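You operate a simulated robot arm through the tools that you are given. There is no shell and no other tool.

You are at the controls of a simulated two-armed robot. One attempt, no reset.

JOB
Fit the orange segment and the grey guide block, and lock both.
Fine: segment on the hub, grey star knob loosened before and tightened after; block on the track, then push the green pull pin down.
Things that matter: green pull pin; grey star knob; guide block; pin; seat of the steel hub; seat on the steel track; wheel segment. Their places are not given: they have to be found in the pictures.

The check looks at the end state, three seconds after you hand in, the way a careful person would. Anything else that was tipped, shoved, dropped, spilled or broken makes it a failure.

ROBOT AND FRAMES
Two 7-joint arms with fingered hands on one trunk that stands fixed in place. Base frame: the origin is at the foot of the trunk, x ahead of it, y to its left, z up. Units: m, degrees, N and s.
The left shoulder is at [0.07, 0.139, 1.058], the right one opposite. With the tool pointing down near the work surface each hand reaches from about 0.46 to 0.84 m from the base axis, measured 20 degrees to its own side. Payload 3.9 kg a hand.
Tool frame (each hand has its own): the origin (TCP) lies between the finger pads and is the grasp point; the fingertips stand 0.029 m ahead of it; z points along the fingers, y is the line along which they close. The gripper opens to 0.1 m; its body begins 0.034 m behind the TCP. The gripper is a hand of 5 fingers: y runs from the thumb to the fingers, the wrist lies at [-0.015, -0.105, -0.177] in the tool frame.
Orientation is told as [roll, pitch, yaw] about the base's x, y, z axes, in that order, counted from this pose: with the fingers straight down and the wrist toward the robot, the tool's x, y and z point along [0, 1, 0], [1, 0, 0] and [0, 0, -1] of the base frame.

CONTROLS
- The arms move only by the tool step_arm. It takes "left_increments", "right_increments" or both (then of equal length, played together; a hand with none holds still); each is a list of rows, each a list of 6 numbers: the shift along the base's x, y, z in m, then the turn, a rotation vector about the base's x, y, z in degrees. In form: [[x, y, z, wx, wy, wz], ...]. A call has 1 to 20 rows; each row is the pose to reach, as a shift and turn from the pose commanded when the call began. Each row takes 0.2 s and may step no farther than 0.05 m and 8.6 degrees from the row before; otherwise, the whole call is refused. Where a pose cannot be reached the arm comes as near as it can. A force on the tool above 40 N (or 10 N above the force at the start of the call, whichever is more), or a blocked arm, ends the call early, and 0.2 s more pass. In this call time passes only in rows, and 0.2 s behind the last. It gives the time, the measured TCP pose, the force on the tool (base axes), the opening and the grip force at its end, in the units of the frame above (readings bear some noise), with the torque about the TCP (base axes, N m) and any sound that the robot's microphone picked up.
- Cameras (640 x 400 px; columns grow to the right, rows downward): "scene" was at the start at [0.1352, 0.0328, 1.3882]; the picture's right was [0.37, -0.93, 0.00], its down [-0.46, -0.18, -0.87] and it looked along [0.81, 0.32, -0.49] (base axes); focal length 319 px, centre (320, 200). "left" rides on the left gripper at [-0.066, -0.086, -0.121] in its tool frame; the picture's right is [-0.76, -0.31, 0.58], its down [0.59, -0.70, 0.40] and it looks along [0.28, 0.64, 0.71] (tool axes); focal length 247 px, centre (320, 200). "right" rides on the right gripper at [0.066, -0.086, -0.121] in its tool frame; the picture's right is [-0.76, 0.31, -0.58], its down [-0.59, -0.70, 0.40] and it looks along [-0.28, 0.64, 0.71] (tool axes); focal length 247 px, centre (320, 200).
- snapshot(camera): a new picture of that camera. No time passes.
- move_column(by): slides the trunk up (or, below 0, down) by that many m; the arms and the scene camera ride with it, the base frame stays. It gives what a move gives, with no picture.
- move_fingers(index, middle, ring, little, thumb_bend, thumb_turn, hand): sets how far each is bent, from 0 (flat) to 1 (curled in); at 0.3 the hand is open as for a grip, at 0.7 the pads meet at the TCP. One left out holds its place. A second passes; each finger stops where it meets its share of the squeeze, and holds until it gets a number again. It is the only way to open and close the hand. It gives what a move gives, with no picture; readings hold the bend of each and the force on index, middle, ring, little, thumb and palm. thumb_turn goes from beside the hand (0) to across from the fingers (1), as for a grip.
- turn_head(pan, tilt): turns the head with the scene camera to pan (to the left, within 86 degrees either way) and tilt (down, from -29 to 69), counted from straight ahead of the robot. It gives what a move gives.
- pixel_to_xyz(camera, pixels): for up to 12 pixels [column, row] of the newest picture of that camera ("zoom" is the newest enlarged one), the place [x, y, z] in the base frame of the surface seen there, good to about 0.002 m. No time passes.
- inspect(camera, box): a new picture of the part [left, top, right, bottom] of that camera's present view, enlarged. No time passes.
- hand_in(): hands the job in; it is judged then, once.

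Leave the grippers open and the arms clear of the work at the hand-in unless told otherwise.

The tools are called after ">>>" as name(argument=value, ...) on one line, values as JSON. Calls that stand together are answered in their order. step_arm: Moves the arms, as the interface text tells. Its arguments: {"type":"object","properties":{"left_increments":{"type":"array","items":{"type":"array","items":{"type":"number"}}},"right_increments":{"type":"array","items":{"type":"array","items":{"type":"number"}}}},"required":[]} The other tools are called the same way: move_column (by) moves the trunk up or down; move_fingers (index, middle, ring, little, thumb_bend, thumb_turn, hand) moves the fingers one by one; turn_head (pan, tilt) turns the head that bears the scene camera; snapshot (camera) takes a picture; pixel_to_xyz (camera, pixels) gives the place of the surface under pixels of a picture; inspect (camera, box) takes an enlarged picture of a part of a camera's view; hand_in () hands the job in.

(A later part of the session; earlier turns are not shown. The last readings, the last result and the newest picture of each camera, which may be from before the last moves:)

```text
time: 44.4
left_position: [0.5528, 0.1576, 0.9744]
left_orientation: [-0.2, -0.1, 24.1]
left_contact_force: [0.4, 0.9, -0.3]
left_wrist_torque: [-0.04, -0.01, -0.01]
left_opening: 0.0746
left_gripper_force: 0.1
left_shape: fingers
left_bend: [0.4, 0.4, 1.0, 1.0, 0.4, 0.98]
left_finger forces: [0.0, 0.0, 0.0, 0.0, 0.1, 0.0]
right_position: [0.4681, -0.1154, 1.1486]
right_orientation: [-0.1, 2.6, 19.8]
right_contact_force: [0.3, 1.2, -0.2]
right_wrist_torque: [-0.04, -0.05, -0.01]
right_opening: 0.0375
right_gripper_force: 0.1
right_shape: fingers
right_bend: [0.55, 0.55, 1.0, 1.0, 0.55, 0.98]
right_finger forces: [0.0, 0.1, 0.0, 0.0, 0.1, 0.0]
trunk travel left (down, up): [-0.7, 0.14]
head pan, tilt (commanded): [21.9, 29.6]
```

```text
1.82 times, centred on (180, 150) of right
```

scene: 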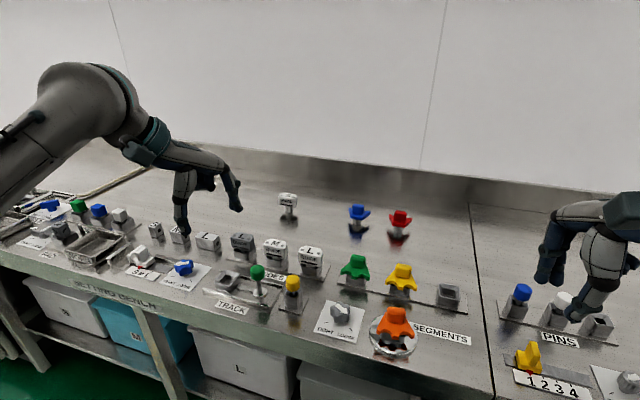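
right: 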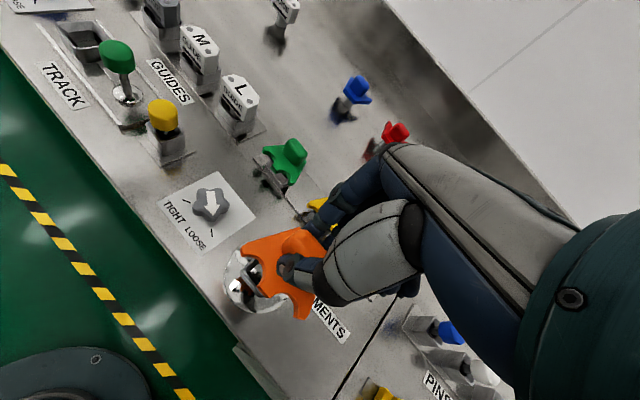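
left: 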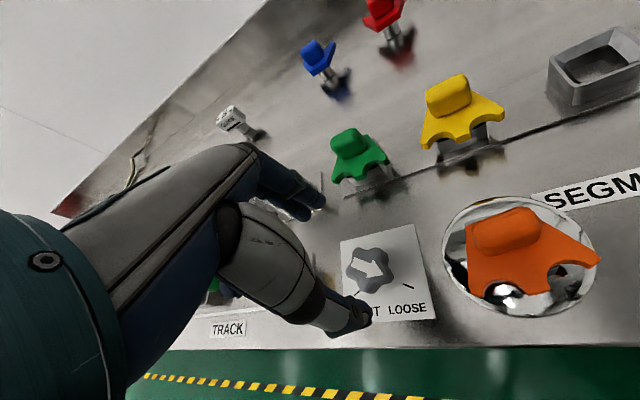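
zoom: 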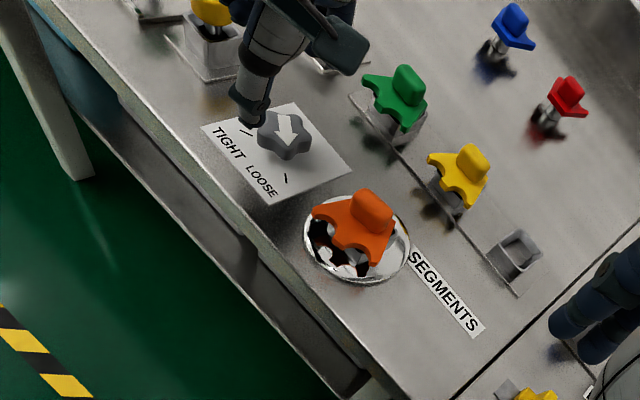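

Aligned above the knob at yaw 24. Descending to z≈0.900 and gripping.

>>> step_arm(left_increments=[[0.001, 0, -0.03, 0, 0, 0], [0.001, 0, -0.055, 0, 0, 0], [0.001, 0, -0.068, 0, 0, 0], [0.001, 0, -0.074, 0, 0, 0]])

>>> move_fingers(hand="left", index=0.68, middle=0.68, thumb_bend=0.68)

>>> inspect(camera="left", box=[260, 180, 450, 345])

```text
time: 45.4
left_position: [0.5558, 0.1581, 0.8999]
left_orientation: [0.0, 0.0, 24.0]
left_contact_force: [0.7, 0.9, 0.2]
left_wrist_torque: [0.03, 0.04, 0.02]
left_opening: 0.0748
left_gripper_force: 0.0
left_shape: fingers
left_bend: [0.4, 0.4, 1.0, 1.0, 0.4, 0.98]
left_finger forces: [0.1, 0.0, 0.0, 0.1, 0.0, 0.0]
right_position: [0.4684, -0.117, 1.1477]
right_orientation: [-0.1, 2.8, 19.7]
right_contact_force: [-0.6, 0.2, -0.4]
right_wrist_torque: [-0.04, 0.0, 0.01]
right_opening: 0.0375
right_gripper_force: 0.1
right_shape: fingers
right_bend: [0.55, 0.55, 1.0, 1.0, 0.55, 0.98]
right_finger forces: [0.0, 0.0, 0.0, 0.0, 0.0, 0.1]
trunk travel left (down, up): [-0.7, 0.14]
head pan, tilt (commanded): [21.9, 29.6]
```

```text
time: 46.4
left_position: [0.5568, 0.1573, 0.9011]
left_orientation: [0.0, 0.0, 24.1]
left_contact_force: [7.5, 5.1, 0.9]
left_wrist_torque: [0.11, -0.08, -0.04]
left_opening: 0.0297
left_gripper_force: 10.9
left_shape: fingers
left_bend: [0.6, 0.62, 1.0, 1.0, 0.62, 0.97]
left_finger forces: [9.1, 6.1, 0.0, 0.1, 6.7, 0.1]
right_position: [0.4692, -0.1152, 1.1478]
right_orientation: [0.0, 2.8, 19.8]
right_contact_force: [-0.7, -0.3, -0.2]
right_wrist_torque: [0.0, -0.04, -0.02]
right_opening: 0.0374
right_gripper_force: 0.0
right_shape: fingers
right_bend: [0.55, 0.55, 1.0, 1.0, 0.55, 0.98]
right_finger forces: [0.0, 0.0, 0.1, 0.0, 0.0, 0.0]
trunk travel left (down, up): [-0.7, 0.14]
head pan, tilt (commanded): [21.9, 29.6]
```

```text
2.42 times, centred on (355, 262) of left
```

zoom: 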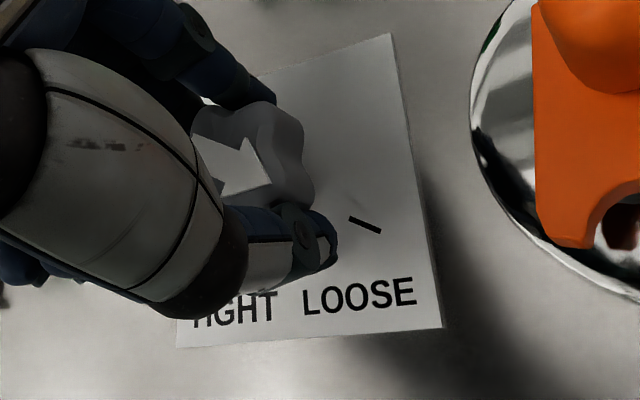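

Good grip. Turning clockwise 72°.

>>> step_arm(left_increments=[[0, 0, 0, 0, 0, -6], [0, 0, 0, 0, 0, -12], [0, 0, 0, 0, 0, -18], [0, 0, 0, 0, 0, -24], [0, 0, 0, 0, 0, -30], [0, 0, 0, 0, 0, -36], [0, 0, 0, 0, 0, -42], [0, 0, 0, 0, 0, -48], [0, 0, 0, 0, 0, -54], [0, 0, 0, 0, 0, -60], [0, 0, 0, 0, 0, -66], [0, 0, 0, 0, 0, -72]])

>>> snapshot(camera="scene")

>>> inspect(camera="right", box=[100, 50, 260, 200])

```text
time: 49.0
left_position: [0.5556, 0.1569, 0.9007]
left_orientation: [0.0, 0.0, -48.3]
left_contact_force: [2.1, -3.9, -2.4]
left_wrist_torque: [-0.05, -0.01, 0.03]
left_opening: 0.03
left_gripper_force: 10.8
left_shape: fingers
left_bend: [0.6, 0.63, 1.0, 1.0, 0.62, 0.96]
left_finger forces: [8.1, 4.4, 0.1, 0.1, 8.1, 0.1]
right_position: [0.4692, -0.1167, 1.1491]
right_orientation: [0.0, 2.7, 19.9]
right_contact_force: [0.3, 0.2, -0.1]
right_wrist_torque: [-0.01, 0.02, 0.03]
right_opening: 0.0376
right_gripper_force: 0.0
right_shape: fingers
right_bend: [0.55, 0.55, 1.0, 1.0, 0.55, 0.98]
right_finger forces: [0.0, 0.0, 0.1, 0.0, 0.0, 0.0]
trunk travel left (down, up): [-0.7, 0.14]
head pan, tilt (commanded): [21.9, 29.6]
```

```text
taken
```

scene: 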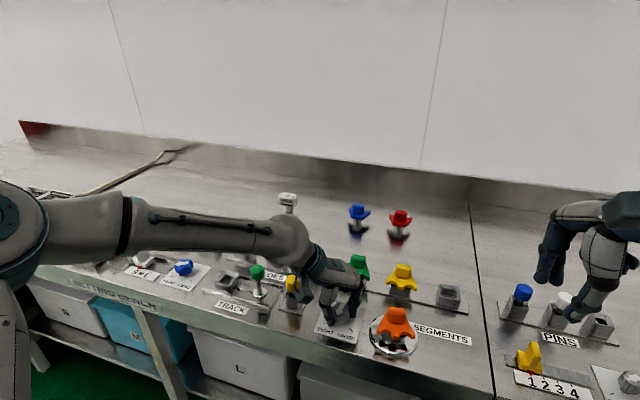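

```text
2.67 times, centred on (180, 125) of right
```

zoom: 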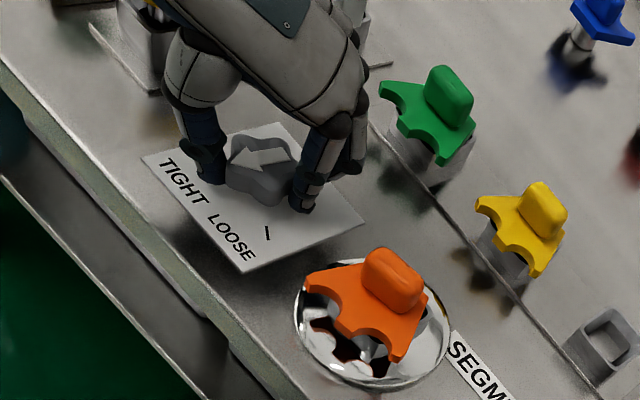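

The knob turned about 72°, and the posture at yaw -48 is clean. I'll release, lift, swing back to yaw 24 and take the second bite.

>>> move_fingers(hand="left", index=0.41, middle=0.41, thumb_bend=0.41)

>>> step_arm(left_increments=[[0, 0, 0.02, 0, 0, 0], [0, 0, 0.045, 0, 0, 0], [0, 0, 0.07, 0, 0, 0], [0, 0, 0.07, 0, 0, 8], [0, 0, 0.07, 0, 0, 16], [0, 0, 0.07, 0, 0, 24], [0, 0, 0.07, 0, 0, 32], [0, 0, 0.07, 0, 0, 40], [0, 0, 0.07, 0, 0, 48], [0, 0, 0.07, 0, 0, 56], [0, 0, 0.07, 0, 0, 64], [0, 0, 0.07, 0, 0, 72], [0, 0, 0.07, 0, 0, 72]])

>>> inspect(camera="left", box=[320, 205, 450, 335])

```text
time: 50.0
left_position: [0.5552, 0.1575, 0.9018]
left_orientation: [0.0, 0.0, -47.9]
left_contact_force: [0.2, -0.1, -0.2]
left_wrist_torque: [0.0, 0.0, -0.03]
left_opening: 0.0721
left_gripper_force: 0.0
left_shape: fingers
left_bend: [0.41, 0.41, 1.0, 1.0, 0.41, 0.97]
left_finger forces: [0.0, 0.0, 0.0, 0.0, 0.0, 0.1]
right_position: [0.4687, -0.1165, 1.1485]
right_orientation: [-0.1, 2.7, 19.9]
right_contact_force: [-0.7, -0.3, -0.4]
right_wrist_torque: [0.02, 0.02, -0.01]
right_opening: 0.0375
right_gripper_force: 0.0
right_shape: fingers
right_bend: [0.55, 0.55, 1.0, 1.0, 0.55, 0.98]
right_finger forces: [0.0, 0.0, 0.1, 0.0, 0.0, 0.0]
trunk travel left (down, up): [-0.7, 0.14]
head pan, tilt (commanded): [21.9, 29.6]
```

```text
time: 52.8
left_position: [0.5563, 0.1577, 0.9738]
left_orientation: [-1.7, 0.6, 24.4]
left_contact_force: [0.0, -0.5, 0.4]
left_wrist_torque: [0.04, 0.0, -0.03]
left_opening: 0.0723
left_gripper_force: 0.1
left_shape: fingers
left_bend: [0.41, 0.41, 1.0, 1.0, 0.41, 0.98]
left_finger forces: [0.0, 0.1, 0.0, 0.1, 0.0, 0.1]
right_position: [0.4675, -0.1162, 1.1478]
right_orientation: [0.0, 2.7, 19.8]
right_contact_force: [0.2, -0.2, 0.2]
right_wrist_torque: [0.02, 0.0, -0.04]
right_opening: 0.0377
right_gripper_force: 0.0
right_shape: fingers
right_bend: [0.55, 0.55, 1.0, 1.0, 0.55, 0.98]
right_finger forces: [0.0, 0.1, 0.0, 0.1, 0.0, 0.1]
trunk travel left (down, up): [-0.7, 0.14]
head pan, tilt (commanded): [21.9, 29.6]
```

```text
3.08 times, centred on (385, 270) of left
```

zoom: 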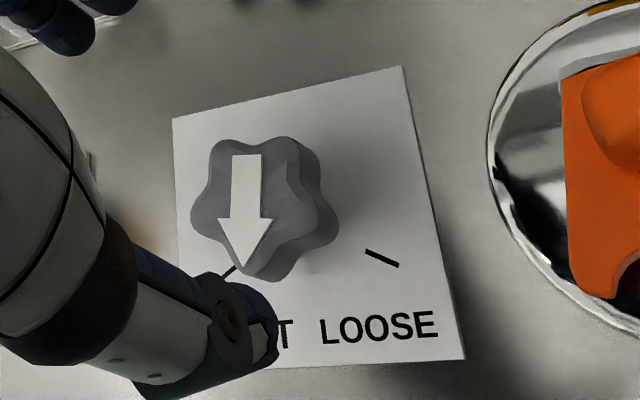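

>>> pixel_to_xyz(camera="zoom", pixels=[[247, 158], [242, 265], [215, 148], [288, 143], [200, 218], [255, 275], [322, 225], [230, 272], [372, 253], [395, 264]])

```text
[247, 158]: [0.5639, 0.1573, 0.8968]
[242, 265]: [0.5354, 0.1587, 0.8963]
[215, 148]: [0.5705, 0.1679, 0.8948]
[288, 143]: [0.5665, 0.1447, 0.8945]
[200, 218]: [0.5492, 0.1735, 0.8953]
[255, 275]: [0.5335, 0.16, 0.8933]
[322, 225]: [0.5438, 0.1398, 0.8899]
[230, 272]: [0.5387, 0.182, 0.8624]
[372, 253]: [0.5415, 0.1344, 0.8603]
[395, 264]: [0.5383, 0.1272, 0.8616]
```

Arrow now at ≈177°; about 55° to go to TIGHT. I'll grip again at yaw 24 and turn clockwise to the stop.

>>> step_arm(left_increments=[[0, 0, -0.03, 0, 0, 2], [0, 0, -0.055, 0, 0, 4], [0, 0, -0.068, 0, 0, 4], [0, 0, -0.072, 0, 0, 4]])

>>> move_fingers(hand="left", index=0.7, middle=0.7, thumb_bend=0.7)

>>> step_arm(left_increments=[[0, 0, 0, 0, 0, -6], [0, 0, 0, 0, 0, -12], [0, 0, 0, 0, 0, -18], [0, 0, 0, 0, 0, -24], [0, 0, 0, 0, 0, -30], [0, 0, 0, 0, 0, -36], [0, 0, 0, 0, 0, -42], [0, 0, 0, 0, 0, -48]])

>>> inspect(camera="right", box=[130, 70, 230, 160])

```text
time: 53.8
left_position: [0.5586, 0.156, 0.9098]
left_orientation: [-2.9, 0.3, 28.6]
left_contact_force: [-0.4, 0.7, -0.2]
left_wrist_torque: [0.05, 0.0, 0.02]
left_opening: 0.0722
left_gripper_force: 0.0
left_shape: fingers
left_bend: [0.41, 0.41, 1.0, 1.0, 0.41, 0.98]
left_finger forces: [0.0, 0.0, 0.1, 0.0, 0.0, 0.0]
right_position: [0.4679, -0.1165, 1.1476]
right_orientation: [0.0, 2.8, 19.8]
right_contact_force: [0.1, 0.4, 0.1]
right_wrist_torque: [0.01, -0.01, 0.01]
right_opening: 0.0376
right_gripper_force: 0.2
right_shape: fingers
right_bend: [0.55, 0.55, 1.0, 1.0, 0.55, 0.98]
right_finger forces: [0.0, 0.1, 0.0, 0.0, 0.0, 0.1]
trunk travel left (down, up): [-0.7, 0.14]
head pan, tilt (commanded): [21.9, 29.6]
```

```text
time: 54.8
left_position: [0.5596, 0.1584, 0.9092]
left_orientation: [-2.8, 0.5, 29.2]
left_contact_force: [7.5, -1.8, 11.4]
left_wrist_torque: [-0.08, -0.15, -0.04]
left_opening: 0.0271
left_gripper_force: 12.1
left_shape: fingers
left_bend: [0.62, 0.63, 1.0, 1.0, 0.63, 0.96]
left_finger forces: [9.2, 5.8, 0.0, 0.1, 10.1, 0.1]
right_position: [0.4674, -0.1172, 1.1481]
right_orientation: [0.0, 2.7, 19.7]
right_contact_force: [0.1, 0.0, -0.6]
right_wrist_torque: [0.0, -0.01, 0.01]
right_opening: 0.0377
right_gripper_force: 0.1
right_shape: fingers
right_bend: [0.55, 0.55, 1.0, 1.0, 0.55, 0.98]
right_finger forces: [0.1, 0.1, 0.0, 0.0, 0.0, 0.0]
trunk travel left (down, up): [-0.7, 0.14]
head pan, tilt (commanded): [21.9, 29.6]
```

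```text
time: 56.6
left_position: [0.5548, 0.1559, 0.9015]
left_orientation: [0.1, -0.2, -20.2]
left_contact_force: [7.5, -5.4, 19.7]
left_wrist_torque: [-0.13, -0.2, 0.01]
left_opening: 0.0261
left_gripper_force: 15.4
left_shape: fingers
left_bend: [0.6, 0.62, 1.0, 1.0, 0.65, 0.94]
left_finger forces: [10.7, 10.6, 0.0, 0.0, 9.9, 0.0]
right_position: [0.4673, -0.1174, 1.1484]
right_orientation: [0.1, 2.6, 19.8]
right_contact_force: [0.3, -0.3, 0.1]
right_wrist_torque: [0.0, 0.02, 0.0]
right_opening: 0.0373
right_gripper_force: 0.0
right_shape: fingers
right_bend: [0.55, 0.55, 1.0, 1.0, 0.55, 0.98]
right_finger forces: [0.0, 0.0, 0.1, 0.0, 0.1, 0.0]
trunk travel left (down, up): [-0.7, 0.14]
head pan, tilt (commanded): [21.9, 29.6]
```

```text
4.44 times, centred on (180, 115) of right
```

zoom: 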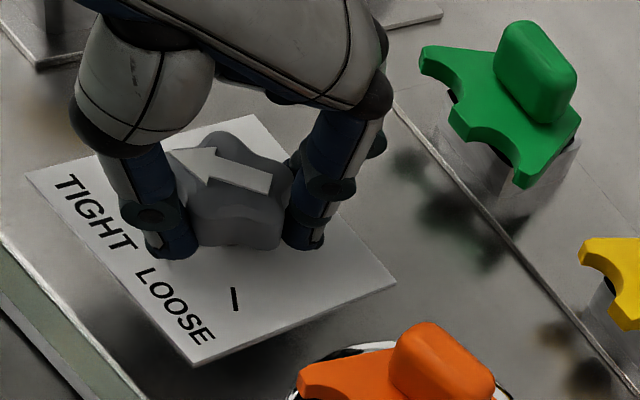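

Nearly there; I'll ease up 3 mm and continue clockwise another 14°, watching torque.

>>> step_arm(left_increments=[[0, 0, 0.002, 0, 0, -4], [0, 0, 0.003, 0, 0, -9], [0, 0, 0.003, 0, 0, -14]])

>>> inspect(camera="right", box=[130, 70, 230, 160])

>>> inspect(camera="left", box=[260, 180, 450, 345])

```text
time: 57.4
left_position: [0.555, 0.1558, 0.9007]
left_orientation: [0.0, 0.1, -34.2]
left_contact_force: [5.2, -9.3, 5.5]
left_wrist_torque: [-0.16, -0.15, -0.01]
left_opening: 0.0259
left_gripper_force: 14.4
left_shape: fingers
left_bend: [0.6, 0.62, 1.0, 1.0, 0.65, 0.94]
left_finger forces: [11.1, 8.8, 0.0, 0.0, 9.3, 0.1]
right_position: [0.4683, -0.1174, 1.1465]
right_orientation: [0.0, 2.8, 19.7]
right_contact_force: [0.0, -0.1, 0.3]
right_wrist_torque: [-0.04, -0.02, 0.01]
right_opening: 0.0372
right_gripper_force: 0.0
right_shape: fingers
right_bend: [0.55, 0.55, 1.0, 1.0, 0.55, 0.98]
right_finger forces: [0.0, 0.0, 0.0, 0.0, 0.0, 0.0]
trunk travel left (down, up): [-0.7, 0.14]
head pan, tilt (commanded): [21.9, 29.6]
```

```text
4.44 times, centred on (180, 115) of right
```

zoom: 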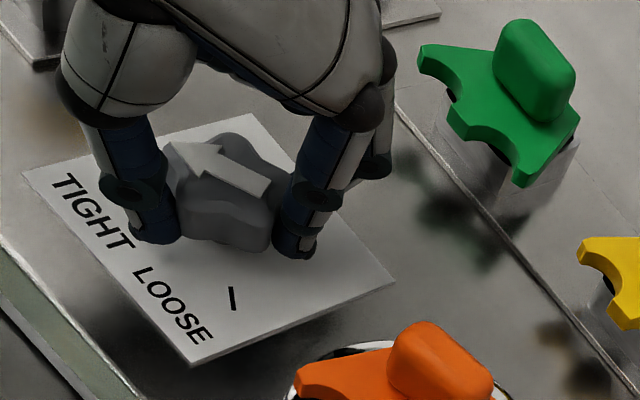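

```text
2.42 times, centred on (355, 262) of left
```

zoom: 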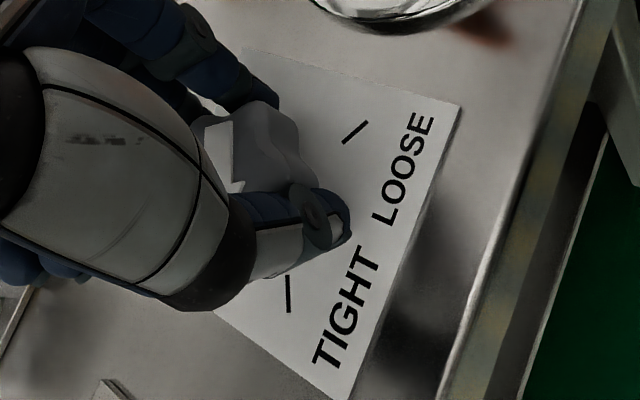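

The arrow edge looks parallel to the TIGHT mark. I'll release, lift, and measure.

>>> move_fingers(hand="left", index=0.4, middle=0.4, thumb_bend=0.4)

>>> step_arm(left_increments=[[0, 0, 0.02, 0, 0, 0], [0, 0, 0.045, 0, 0, 0], [0, 0, 0.07, 0, 0, 0], [0, 0, 0.07, 0, 0, 0]])

>>> inspect(camera="left", box=[320, 205, 450, 335])

```text
time: 58.4
left_position: [0.556, 0.1562, 0.9017]
left_orientation: [-0.1, -0.1, -34.1]
left_contact_force: [-0.1, 0.3, 0.0]
left_wrist_torque: [0.02, -0.03, -0.02]
left_opening: 0.0744
left_gripper_force: 0.1
left_shape: fingers
left_bend: [0.4, 0.4, 1.0, 1.0, 0.4, 0.97]
left_finger forces: [0.0, 0.0, 0.0, 0.1, 0.0, 0.0]
right_position: [0.4689, -0.117, 1.1477]
right_orientation: [0.0, 2.8, 19.9]
right_contact_force: [-0.3, 0.8, 0.2]
right_wrist_torque: [0.02, -0.01, -0.02]
right_opening: 0.0375
right_gripper_force: 0.1
right_shape: fingers
right_bend: [0.55, 0.55, 1.0, 1.0, 0.55, 0.98]
right_finger forces: [0.0, 0.0, 0.0, 0.0, 0.0, 0.0]
trunk travel left (down, up): [-0.7, 0.14]
head pan, tilt (commanded): [21.9, 29.6]
```

```text
time: 59.4
left_position: [0.5561, 0.1574, 0.9713]
left_orientation: [0.0, -0.1, -34.0]
left_contact_force: [0.8, 0.0, -0.3]
left_wrist_torque: [-0.01, -0.02, 0.0]
left_opening: 0.0744
left_gripper_force: 0.0
left_shape: fingers
left_bend: [0.4, 0.4, 1.0, 1.0, 0.4, 0.98]
left_finger forces: [0.0, 0.0, 0.0, 0.1, 0.0, 0.0]
right_position: [0.4686, -0.1159, 1.1481]
right_orientation: [0.1, 2.7, 19.8]
right_contact_force: [0.3, 0.5, 1.1]
right_wrist_torque: [0.03, 0.0, -0.01]
right_opening: 0.0373
right_gripper_force: 0.1
right_shape: fingers
right_bend: [0.55, 0.55, 1.0, 1.0, 0.55, 0.98]
right_finger forces: [0.0, 0.1, 0.0, 0.1, 0.0, 0.0]
trunk travel left (down, up): [-0.7, 0.14]
head pan, tilt (commanded): [21.9, 29.6]
```

```text
3.08 times, centred on (385, 270) of left
```

zoom: 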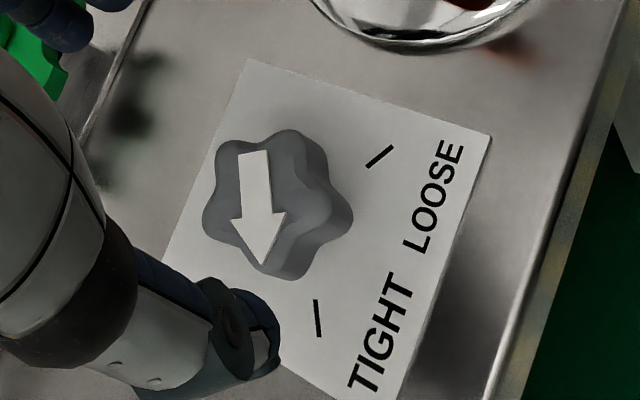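

>>> pixel_to_xyz(camera="zoom", pixels=[[254, 155], [262, 265], [225, 150], [293, 138], [208, 220], [265, 268], [325, 215], [316, 303], [319, 333], [370, 163], [390, 148]])

```text
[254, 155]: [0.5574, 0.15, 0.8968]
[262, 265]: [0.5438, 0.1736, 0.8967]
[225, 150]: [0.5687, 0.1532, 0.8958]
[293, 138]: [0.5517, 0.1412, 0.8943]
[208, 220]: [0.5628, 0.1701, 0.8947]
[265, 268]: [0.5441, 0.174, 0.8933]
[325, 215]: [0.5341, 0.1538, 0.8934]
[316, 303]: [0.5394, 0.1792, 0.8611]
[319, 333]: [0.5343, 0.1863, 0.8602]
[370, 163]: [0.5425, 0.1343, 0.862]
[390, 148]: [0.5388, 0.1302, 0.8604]
```

Arrow reads 120°, the same as the original TIGHT. The segment lock is done. Now the grey guide: I'll raise the left hand and carry it above the guide at (0.66,0.449), yaw 6, z≈1.04.

>>> step_arm(left_increments=[[0, 0.01, 0.035, 0, 0, 4], [0.01, 0.045, 0.06, 0, 0, 9], [0.025, 0.085, 0.075, 0, 0, 14], [0.04, 0.125, 0.08, 0, 0, 19], [0.055, 0.165, 0.08, 0, 0, 24], [0.07, 0.205, 0.08, 0, 0, 29], [0.085, 0.24, 0.08, 0, 0, 34], [0.095, 0.27, 0.075, 0, 0, 38], [0.104, 0.292, 0.07, 0, 0, 40], [0.104, 0.292, 0.07, 0, 0, 40]])

>>> snapshot(camera="scene")

>>> snapshot(camera="left")

```text
time: 61.6
left_position: [0.6585, 0.4499, 1.0432]
left_orientation: [0.0, 0.0, 6.0]
left_contact_force: [0.6, -0.1, 0.1]
left_wrist_torque: [0.06, -0.01, 0.0]
left_opening: 0.0746
left_gripper_force: 0.1
left_shape: fingers
left_bend: [0.4, 0.4, 1.0, 1.0, 0.4, 0.98]
left_finger forces: [0.1, 0.0, 0.0, 0.0, 0.0, 0.1]
right_position: [0.4685, -0.1166, 1.1481]
right_orientation: [-0.1, 2.7, 19.8]
right_contact_force: [0.3, -0.5, 1.0]
right_wrist_torque: [0.01, -0.03, -0.01]
right_opening: 0.0376
right_gripper_force: 0.0
right_shape: fingers
right_bend: [0.55, 0.55, 1.0, 1.0, 0.55, 0.98]
right_finger forces: [0.1, 0.1, 0.0, 0.0, 0.0, 0.0]
trunk travel left (down, up): [-0.7, 0.14]
head pan, tilt (commanded): [21.9, 29.6]
```

```text
taken
```

scene: 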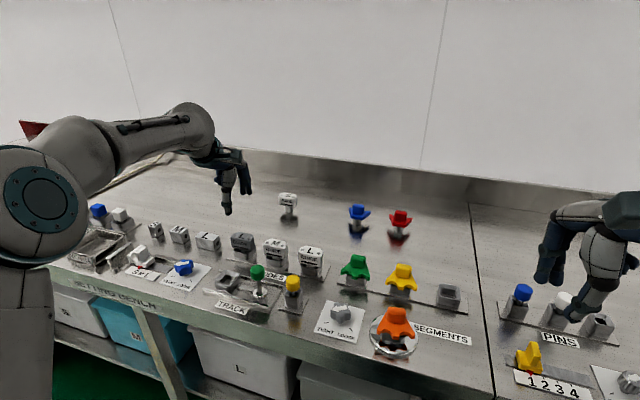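

```text
taken
```

left: 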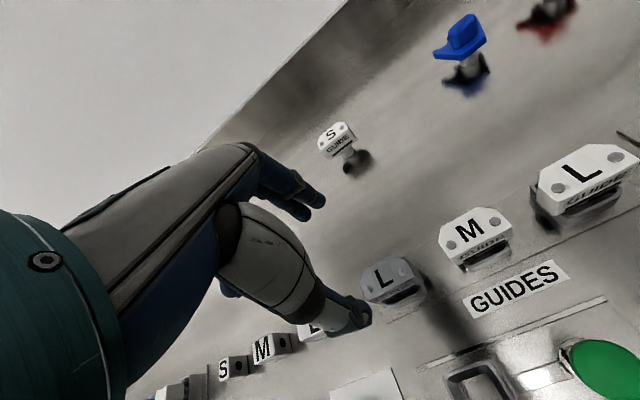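

I'll refine the guide's centre with zooms from both cameras.

>>> inspect(camera="left", box=[350, 245, 440, 315])

>>> pixel_to_xyz(camera="zoom", pixels=[[320, 180]])

>>> inspect(camera="scene", box=[220, 225, 270, 270])

```text
5.71 times, centred on (395, 280) of left
```

zoom: 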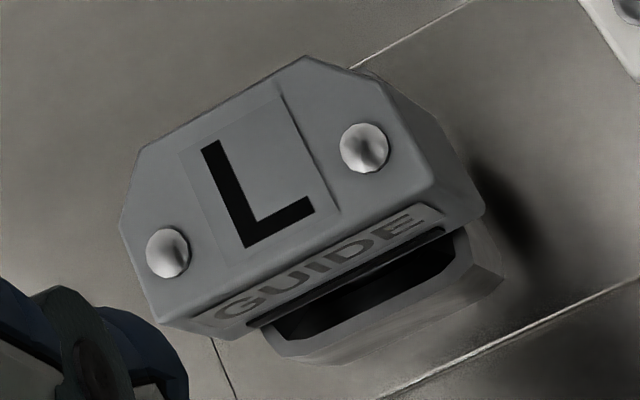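

```text
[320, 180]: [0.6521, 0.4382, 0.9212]
```

```text
8.89 times, centred on (245, 248) of scene
```

zoom: 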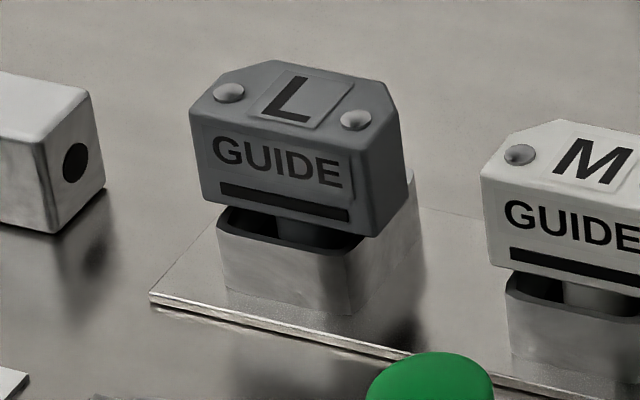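

>>> inspect(camera="left", box=[350, 245, 440, 315])

>>> pixel_to_xyz(camera="zoom", pixels=[[150, 155], [303, 64], [378, 95], [426, 180], [165, 308], [126, 225], [225, 110], [298, 245], [168, 252], [365, 148], [270, 180], [490, 290]])

```text
5.71 times, centred on (395, 280) of left
```

zoom: 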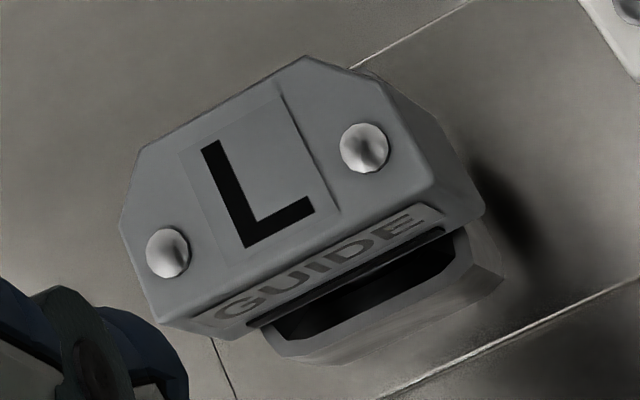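

```text
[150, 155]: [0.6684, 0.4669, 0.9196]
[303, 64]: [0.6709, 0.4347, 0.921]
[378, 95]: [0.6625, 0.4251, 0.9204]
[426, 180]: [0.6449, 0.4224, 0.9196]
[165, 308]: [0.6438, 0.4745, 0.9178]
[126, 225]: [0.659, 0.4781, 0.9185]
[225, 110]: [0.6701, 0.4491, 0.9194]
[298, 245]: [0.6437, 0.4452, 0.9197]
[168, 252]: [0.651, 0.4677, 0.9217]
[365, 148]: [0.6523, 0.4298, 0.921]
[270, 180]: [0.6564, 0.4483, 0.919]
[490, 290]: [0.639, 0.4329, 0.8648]
```

Guide top centre is ≈(0.6575,0.4495), 27 mm deep. I'm over it now. Lowering to z≈0.955 first.

>>> step_arm(left_increments=[[0, 0, -0.03, 0, 0, 0], [0, 0, -0.06, 0, 0, 0], [0, 0, -0.088, 0, 0, 0], [0, 0, -0.088, 0, 0, 0]])

>>> inspect(camera="scene", box=[200, 180, 300, 280])

>>> inspect(camera="left", box=[260, 150, 480, 350])

```text
time: 62.6
left_position: [0.6586, 0.4498, 0.9541]
left_orientation: [0.1, -0.1, 6.0]
left_contact_force: [0.3, 1.0, 0.7]
left_wrist_torque: [-0.03, 0.01, 0.0]
left_opening: 0.0745
left_gripper_force: 0.0
left_shape: fingers
left_bend: [0.4, 0.4, 1.0, 1.0, 0.4, 0.98]
left_finger forces: [0.0, 0.0, 0.1, 0.1, 0.0, 0.1]
right_position: [0.4674, -0.1165, 1.1482]
right_orientation: [0.0, 2.8, 19.8]
right_contact_force: [0.2, -0.5, -0.3]
right_wrist_torque: [0.02, 0.01, 0.01]
right_opening: 0.0375
right_gripper_force: 0.2
right_shape: fingers
right_bend: [0.55, 0.55, 1.0, 1.0, 0.55, 0.98]
right_finger forces: [0.0, 0.0, 0.0, 0.0, 0.0, 0.1]
trunk travel left (down, up): [-0.7, 0.14]
head pan, tilt (commanded): [21.9, 29.6]
```

```text
4.00 times, centred on (250, 230) of scene
```

zoom: 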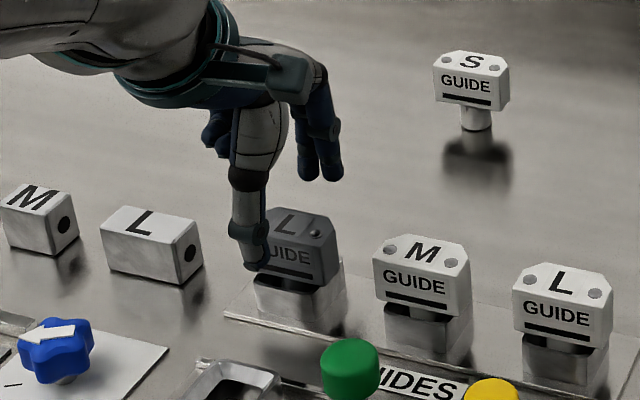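

```text
2.00 times, centred on (370, 250) of left
```

zoom: 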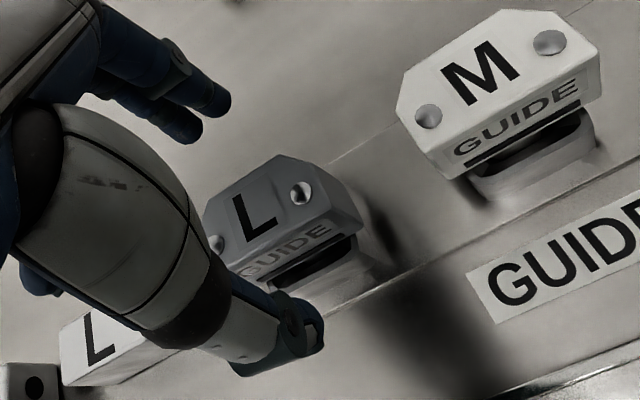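

Clear on both sides. Lowering the last 31 mm to z≈0.923.

>>> step_arm(left_increments=[[0, 0, -0.012, 0, 0, 0], [0, 0, -0.023, 0, 0, 0], [0, 0, -0.031, 0, 0, 0]])

>>> inspect(camera="scene", box=[200, 180, 300, 280])

>>> inspect(camera="left", box=[260, 150, 480, 350])

```text
time: 63.4
left_position: [0.6587, 0.4484, 0.9235]
left_orientation: [0.0, 0.0, 6.0]
left_contact_force: [-0.4, -0.1, 0.0]
left_wrist_torque: [-0.01, -0.01, 0.0]
left_opening: 0.0747
left_gripper_force: 0.1
left_shape: fingers
left_bend: [0.4, 0.4, 1.0, 1.0, 0.4, 0.98]
left_finger forces: [0.1, 0.0, 0.0, 0.1, 0.0, 0.0]
right_position: [0.4689, -0.1163, 1.148]
right_orientation: [0.0, 2.7, 19.8]
right_contact_force: [-0.4, -0.7, 0.0]
right_wrist_torque: [0.0, 0.0, 0.0]
right_opening: 0.0374
right_gripper_force: 0.1
right_shape: fingers
right_bend: [0.55, 0.55, 1.0, 1.0, 0.55, 0.98]
right_finger forces: [0.0, 0.0, 0.1, 0.1, 0.0, 0.0]
trunk travel left (down, up): [-0.7, 0.14]
head pan, tilt (commanded): [21.9, 29.6]
```

```text
4.00 times, centred on (250, 230) of scene
```

zoom: 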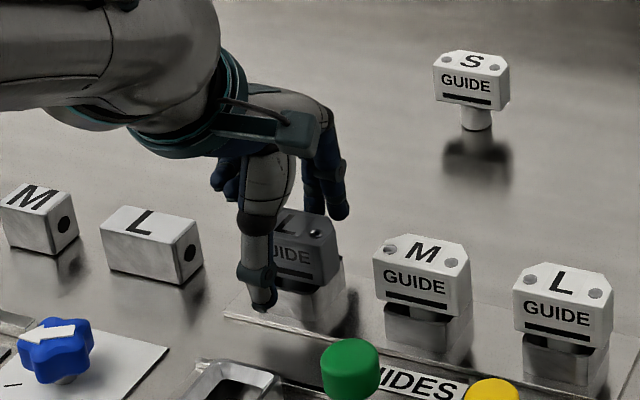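

```text
2.00 times, centred on (370, 250) of left
```

zoom: 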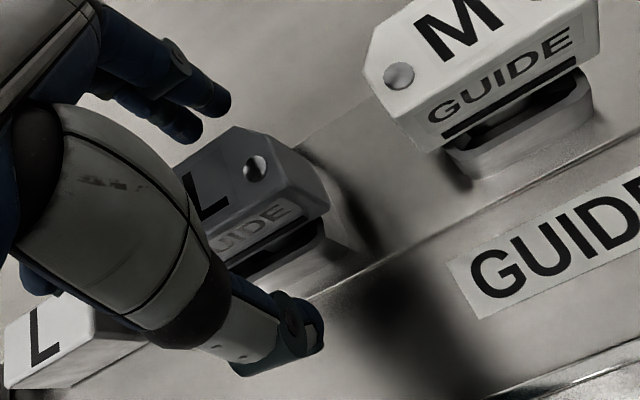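

Now I'll close index and middle to near contact first, the thumb halfway.

>>> move_fingers(hand="left", index=0.595, middle=0.595, thumb_bend=0.54)

>>> move_fingers(hand="left", index=0.64, middle=0.64, thumb_bend=0.7)

>>> inspect(camera="scene", box=[200, 180, 300, 280])

>>> inspect(camera="left", box=[260, 150, 480, 350])

```text
time: 64.4
left_position: [0.6594, 0.4473, 0.9236]
left_orientation: [0.0, 0.0, 6.0]
left_contact_force: [-0.3, 0.3, 0.1]
left_wrist_torque: [0.0, -0.01, 0.01]
left_opening: 0.0344
left_gripper_force: 0.4
left_shape: fingers
left_bend: [0.59, 0.59, 1.0, 1.0, 0.54, 0.98]
left_finger forces: [0.0, 0.2, 0.1, 0.1, 0.0, 0.0]
right_position: [0.4677, -0.1157, 1.1475]
right_orientation: [0.0, 2.7, 19.8]
right_contact_force: [0.3, 0.3, -0.5]
right_wrist_torque: [0.01, -0.03, -0.01]
right_opening: 0.0374
right_gripper_force: 0.1
right_shape: fingers
right_bend: [0.55, 0.55, 1.0, 1.0, 0.55, 0.98]
right_finger forces: [0.0, 0.0, 0.1, 0.0, 0.1, 0.1]
trunk travel left (down, up): [-0.7, 0.14]
head pan, tilt (commanded): [21.9, 29.6]
```

```text
time: 65.4
left_position: [0.6597, 0.4491, 0.9242]
left_orientation: [0.0, -0.1, 6.0]
left_contact_force: [0.3, 0.5, -0.1]
left_wrist_torque: [0.0, 0.03, 0.05]
left_opening: 0.0257
left_gripper_force: 6.3
left_shape: fingers
left_bend: [0.6, 0.62, 1.0, 1.0, 0.64, 0.97]
left_finger forces: [4.0, 2.5, 0.0, 0.0, 6.8, 0.0]
right_position: [0.468, -0.117, 1.1475]
right_orientation: [0.0, 2.7, 19.7]
right_contact_force: [-0.3, 0.6, 0.6]
right_wrist_torque: [0.02, -0.01, -0.03]
right_opening: 0.0374
right_gripper_force: 0.2
right_shape: fingers
right_bend: [0.55, 0.55, 1.0, 1.0, 0.55, 0.98]
right_finger forces: [0.1, 0.0, 0.1, 0.0, 0.0, 0.1]
trunk travel left (down, up): [-0.7, 0.14]
head pan, tilt (commanded): [21.9, 29.6]
```

```text
4.00 times, centred on (250, 230) of scene
```

zoom: 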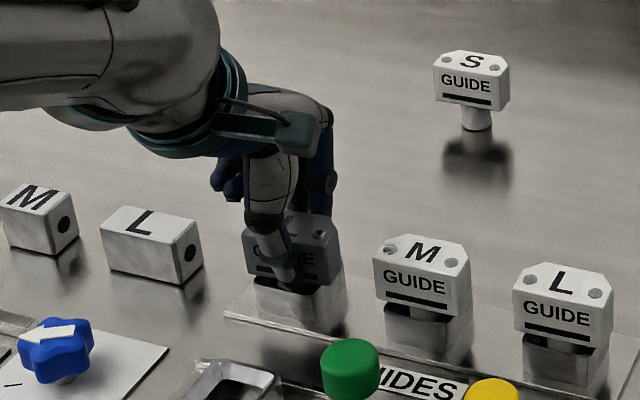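

```text
2.00 times, centred on (370, 250) of left
```

zoom: 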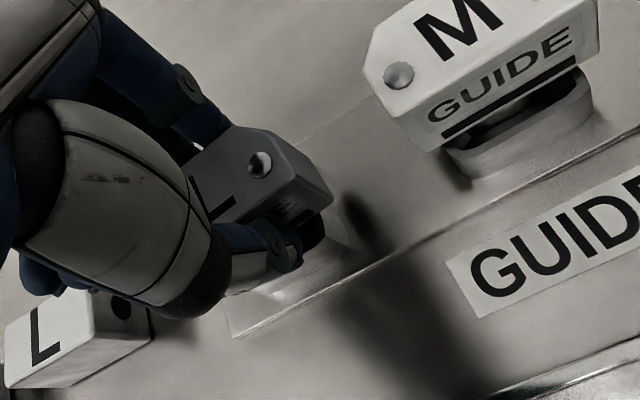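

Gripped lightly with little twist. I'll firm up the squeeze.

>>> move_fingers(hand="left", index=0.7, middle=0.7, thumb_bend=0.74)

>>> inspect(camera="left", box=[300, 190, 440, 320])

>>> inspect(camera="scene", box=[215, 215, 285, 275])

```text
time: 66.4
left_position: [0.6589, 0.4491, 0.9233]
left_orientation: [0.0, 0.0, 6.0]
left_contact_force: [0.5, 0.8, 0.9]
left_wrist_torque: [0.01, 0.0, 0.03]
left_opening: 0.0249
left_gripper_force: 12.7
left_shape: fingers
left_bend: [0.62, 0.64, 1.0, 1.0, 0.63, 0.96]
left_finger forces: [8.0, 4.8, 0.0, 0.0, 12.5, 0.0]
right_position: [0.4676, -0.1164, 1.1474]
right_orientation: [0.0, 2.7, 19.8]
right_contact_force: [0.8, 0.4, -1.3]
right_wrist_torque: [0.01, 0.02, -0.03]
right_opening: 0.0375
right_gripper_force: 0.0
right_shape: fingers
right_bend: [0.55, 0.55, 1.0, 1.0, 0.55, 0.98]
right_finger forces: [0.0, 0.0, 0.0, 0.0, 0.1, 0.0]
trunk travel left (down, up): [-0.7, 0.14]
head pan, tilt (commanded): [21.9, 29.6]
```

```text
3.08 times, centred on (370, 255) of left
```

zoom: 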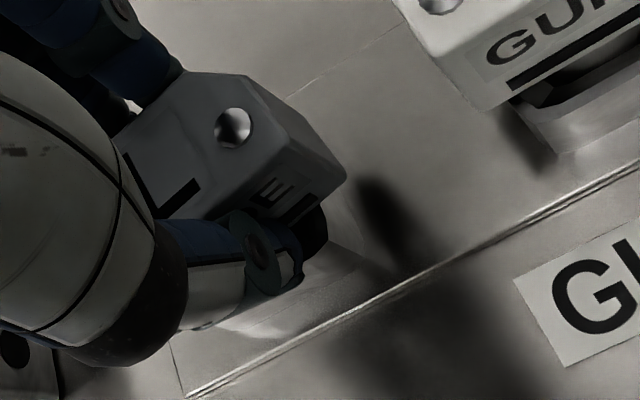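

```text
6.67 times, centred on (250, 245) of scene
```

zoom: 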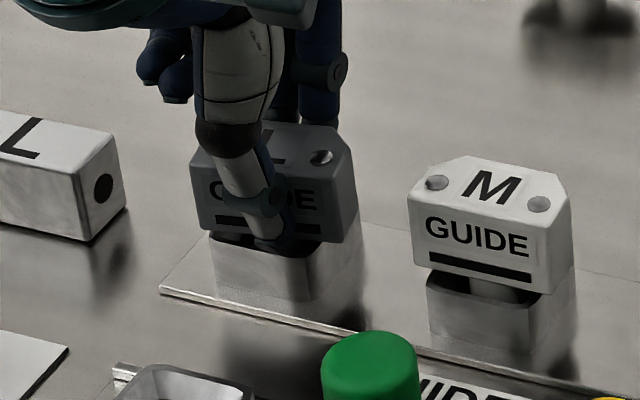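

The guide is held at 12.5 N. Lifting it straight up 10 cm.

>>> step_arm(left_increments=[[0, 0, 0.01, 0, 0, 0], [0, 0, 0.025, 0, 0, 0], [0, 0, 0.05, 0, 0, 0], [0, 0, 0.075, 0, 0, 0], [0, 0, 0.1, 0, 0, 0], [0, 0, 0.1, 0, 0, 0]])

>>> inspect(camera="scene", box=[200, 180, 290, 270])

>>> inspect(camera="left", box=[300, 190, 440, 320])

```text
time: 67.8
left_position: [0.6608, 0.4486, 1.0208]
left_orientation: [0.0, -0.1, 6.0]
left_contact_force: [-0.6, 0.4, -1.4]
left_wrist_torque: [-0.01, -0.01, 0.03]
left_opening: 0.0248
left_gripper_force: 12.8
left_shape: fingers
left_bend: [0.62, 0.65, 1.0, 1.0, 0.63, 0.96]
left_finger forces: [7.7, 4.5, 0.1, 0.1, 12.4, 0.1]
right_position: [0.4693, -0.1164, 1.1481]
right_orientation: [0.0, 2.7, 19.9]
right_contact_force: [-1.1, 0.7, 1.7]
right_wrist_torque: [-0.03, -0.03, -0.01]
right_opening: 0.0375
right_gripper_force: 0.1
right_shape: fingers
right_bend: [0.55, 0.55, 1.0, 1.0, 0.55, 0.98]
right_finger forces: [0.0, 0.1, 0.0, 0.0, 0.0, 0.1]
trunk travel left (down, up): [-0.7, 0.14]
head pan, tilt (commanded): [21.9, 29.6]
```

```text
4.44 times, centred on (245, 225) of scene
```

zoom: 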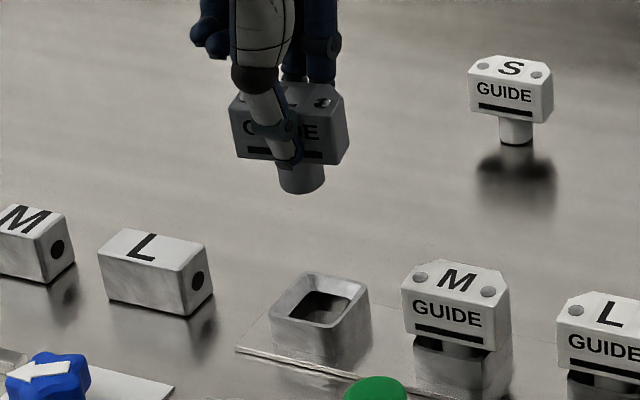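

```text
3.08 times, centred on (370, 255) of left
```

zoom: 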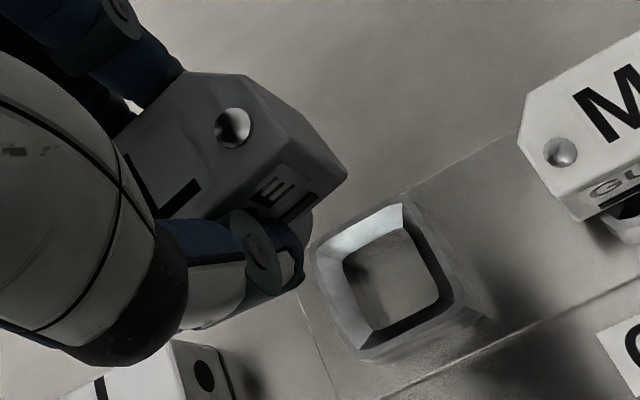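

Lifted cleanly. I'll measure guide face, top and stem in the zoomed scene view.

>>> inspect(camera="scene", box=[220, 185, 280, 230])

>>> inspect(camera="left", box=[310, 200, 390, 280])

```text
8.89 times, centred on (250, 208) of scene
```

zoom: 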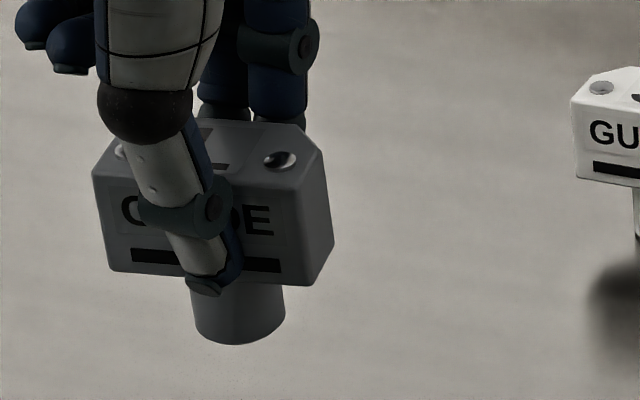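

```text
5.00 times, centred on (350, 240) of left
```

zoom: 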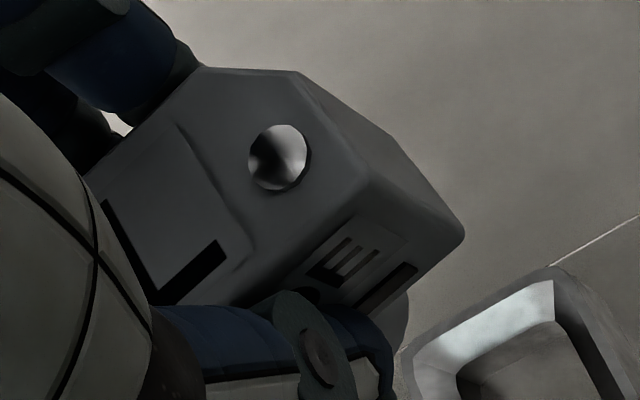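

>>> inspect(camera="scene", box=[220, 185, 280, 230])

>>> pixel_to_xyz(camera="zoom", pixels=[[100, 180], [300, 195], [115, 262], [300, 275], [298, 130], [245, 125], [318, 165], [250, 165], [238, 335], [200, 315], [280, 310], [245, 305]])

>>> inspect(camera="left", box=[310, 200, 390, 280])

>>> pixel_to_xyz(camera="zoom", pixels=[[200, 75], [295, 78], [350, 185], [215, 200], [170, 130], [240, 260], [150, 200], [320, 150], [380, 240], [445, 230], [400, 310], [345, 300]])

```text
8.89 times, centred on (250, 208) of scene
```

zoom: 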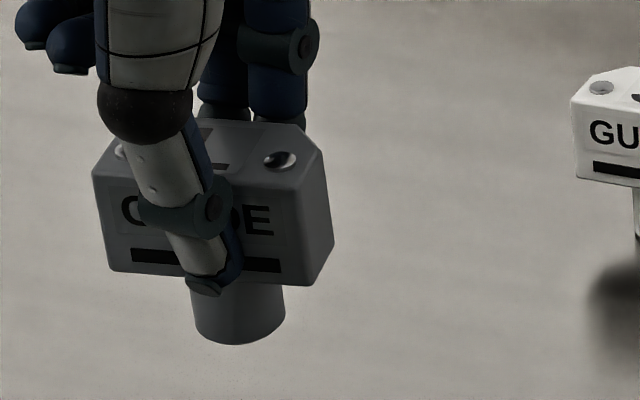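

```text
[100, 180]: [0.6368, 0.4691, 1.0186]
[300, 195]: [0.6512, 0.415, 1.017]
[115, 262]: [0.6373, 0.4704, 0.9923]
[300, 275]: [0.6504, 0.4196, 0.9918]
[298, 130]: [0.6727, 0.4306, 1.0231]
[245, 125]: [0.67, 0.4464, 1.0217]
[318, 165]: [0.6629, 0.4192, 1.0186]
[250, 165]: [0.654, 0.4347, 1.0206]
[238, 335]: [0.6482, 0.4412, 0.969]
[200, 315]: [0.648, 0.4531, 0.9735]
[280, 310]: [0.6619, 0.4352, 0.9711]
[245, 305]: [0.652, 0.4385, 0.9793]
```

```text
5.00 times, centred on (350, 240) of left
```

zoom: 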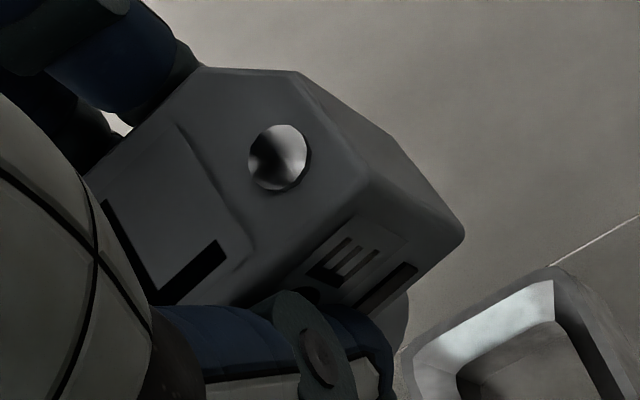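

```text
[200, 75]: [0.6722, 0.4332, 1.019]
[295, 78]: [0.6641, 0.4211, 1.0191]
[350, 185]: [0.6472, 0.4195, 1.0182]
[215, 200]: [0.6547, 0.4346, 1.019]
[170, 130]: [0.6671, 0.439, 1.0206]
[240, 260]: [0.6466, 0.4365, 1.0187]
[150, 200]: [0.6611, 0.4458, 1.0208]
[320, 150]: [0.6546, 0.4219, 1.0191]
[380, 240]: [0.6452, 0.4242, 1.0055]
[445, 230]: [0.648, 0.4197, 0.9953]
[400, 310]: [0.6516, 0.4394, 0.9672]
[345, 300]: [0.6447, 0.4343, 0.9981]
```

The guide is level, yaw ≈14.7° (hand 6°), stem centre ≈(0.656,0.446) and 54 mm below the TCP. The track funnel is at (0.5505,0.422), yaw ≈6.5°. I'll move the hand to (0.555,0.424,1.0), turning -8.5°.

>>> step_arm(left_increments=[[-0.026, -0.006, 0, 0, 0, -2], [-0.052, -0.012, 0, 0, 0, -4], [-0.079, -0.018, -0.01, 0, 0, -6], [-0.105, -0.0245, -0.02, 0, 0, -8.5], [-0.105, -0.0245, -0.02, 0, 0, -8.5]])

>>> snapshot(camera="scene")

>>> inspect(camera="scene", box=[190, 215, 290, 305])

>>> snapshot(camera="left")

```text
time: 69.0
left_position: [0.5547, 0.4253, 1.0018]
left_orientation: [-0.1, 0.0, -2.5]
left_contact_force: [-0.6, 0.3, -1.1]
left_wrist_torque: [0.0, 0.02, 0.0]
left_opening: 0.025
left_gripper_force: 13.0
left_shape: fingers
left_bend: [0.62, 0.65, 1.0, 1.0, 0.63, 0.95]
left_finger forces: [7.9, 4.5, 0.1, 0.0, 12.4, 0.0]
right_position: [0.4697, -0.1171, 1.1481]
right_orientation: [-0.1, 2.8, 19.7]
right_contact_force: [0.4, -0.6, -0.1]
right_wrist_torque: [0.01, 0.01, -0.02]
right_opening: 0.0375
right_gripper_force: 0.0
right_shape: fingers
right_bend: [0.55, 0.55, 1.0, 1.0, 0.55, 0.98]
right_finger forces: [0.1, 0.0, 0.0, 0.0, 0.0, 0.0]
trunk travel left (down, up): [-0.7, 0.14]
head pan, tilt (commanded): [21.9, 29.6]
```

```text
taken
```

scene: 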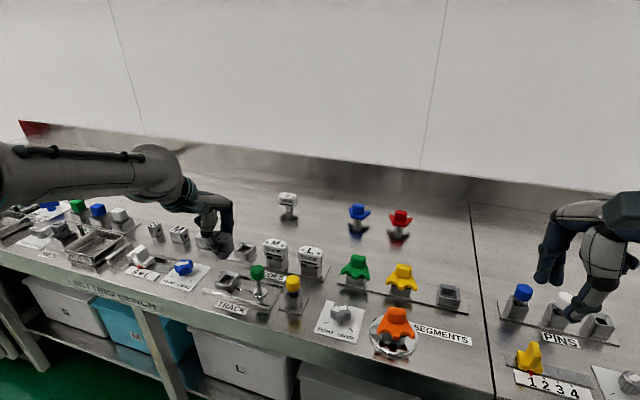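

```text
4.44 times, centred on (240, 260) of scene
```

zoom: 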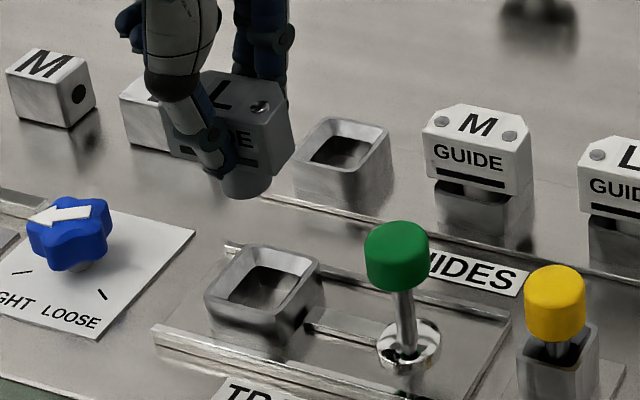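

```text
taken
```

left: 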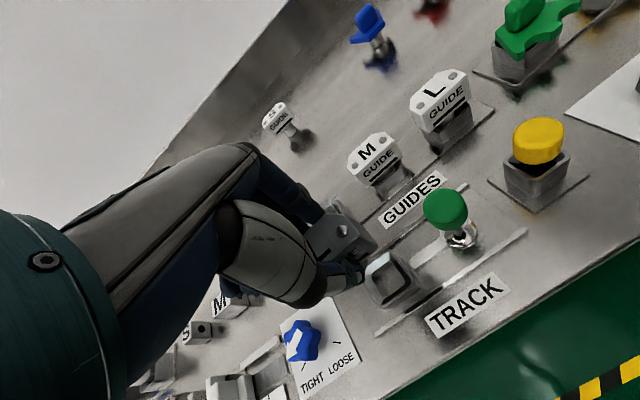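

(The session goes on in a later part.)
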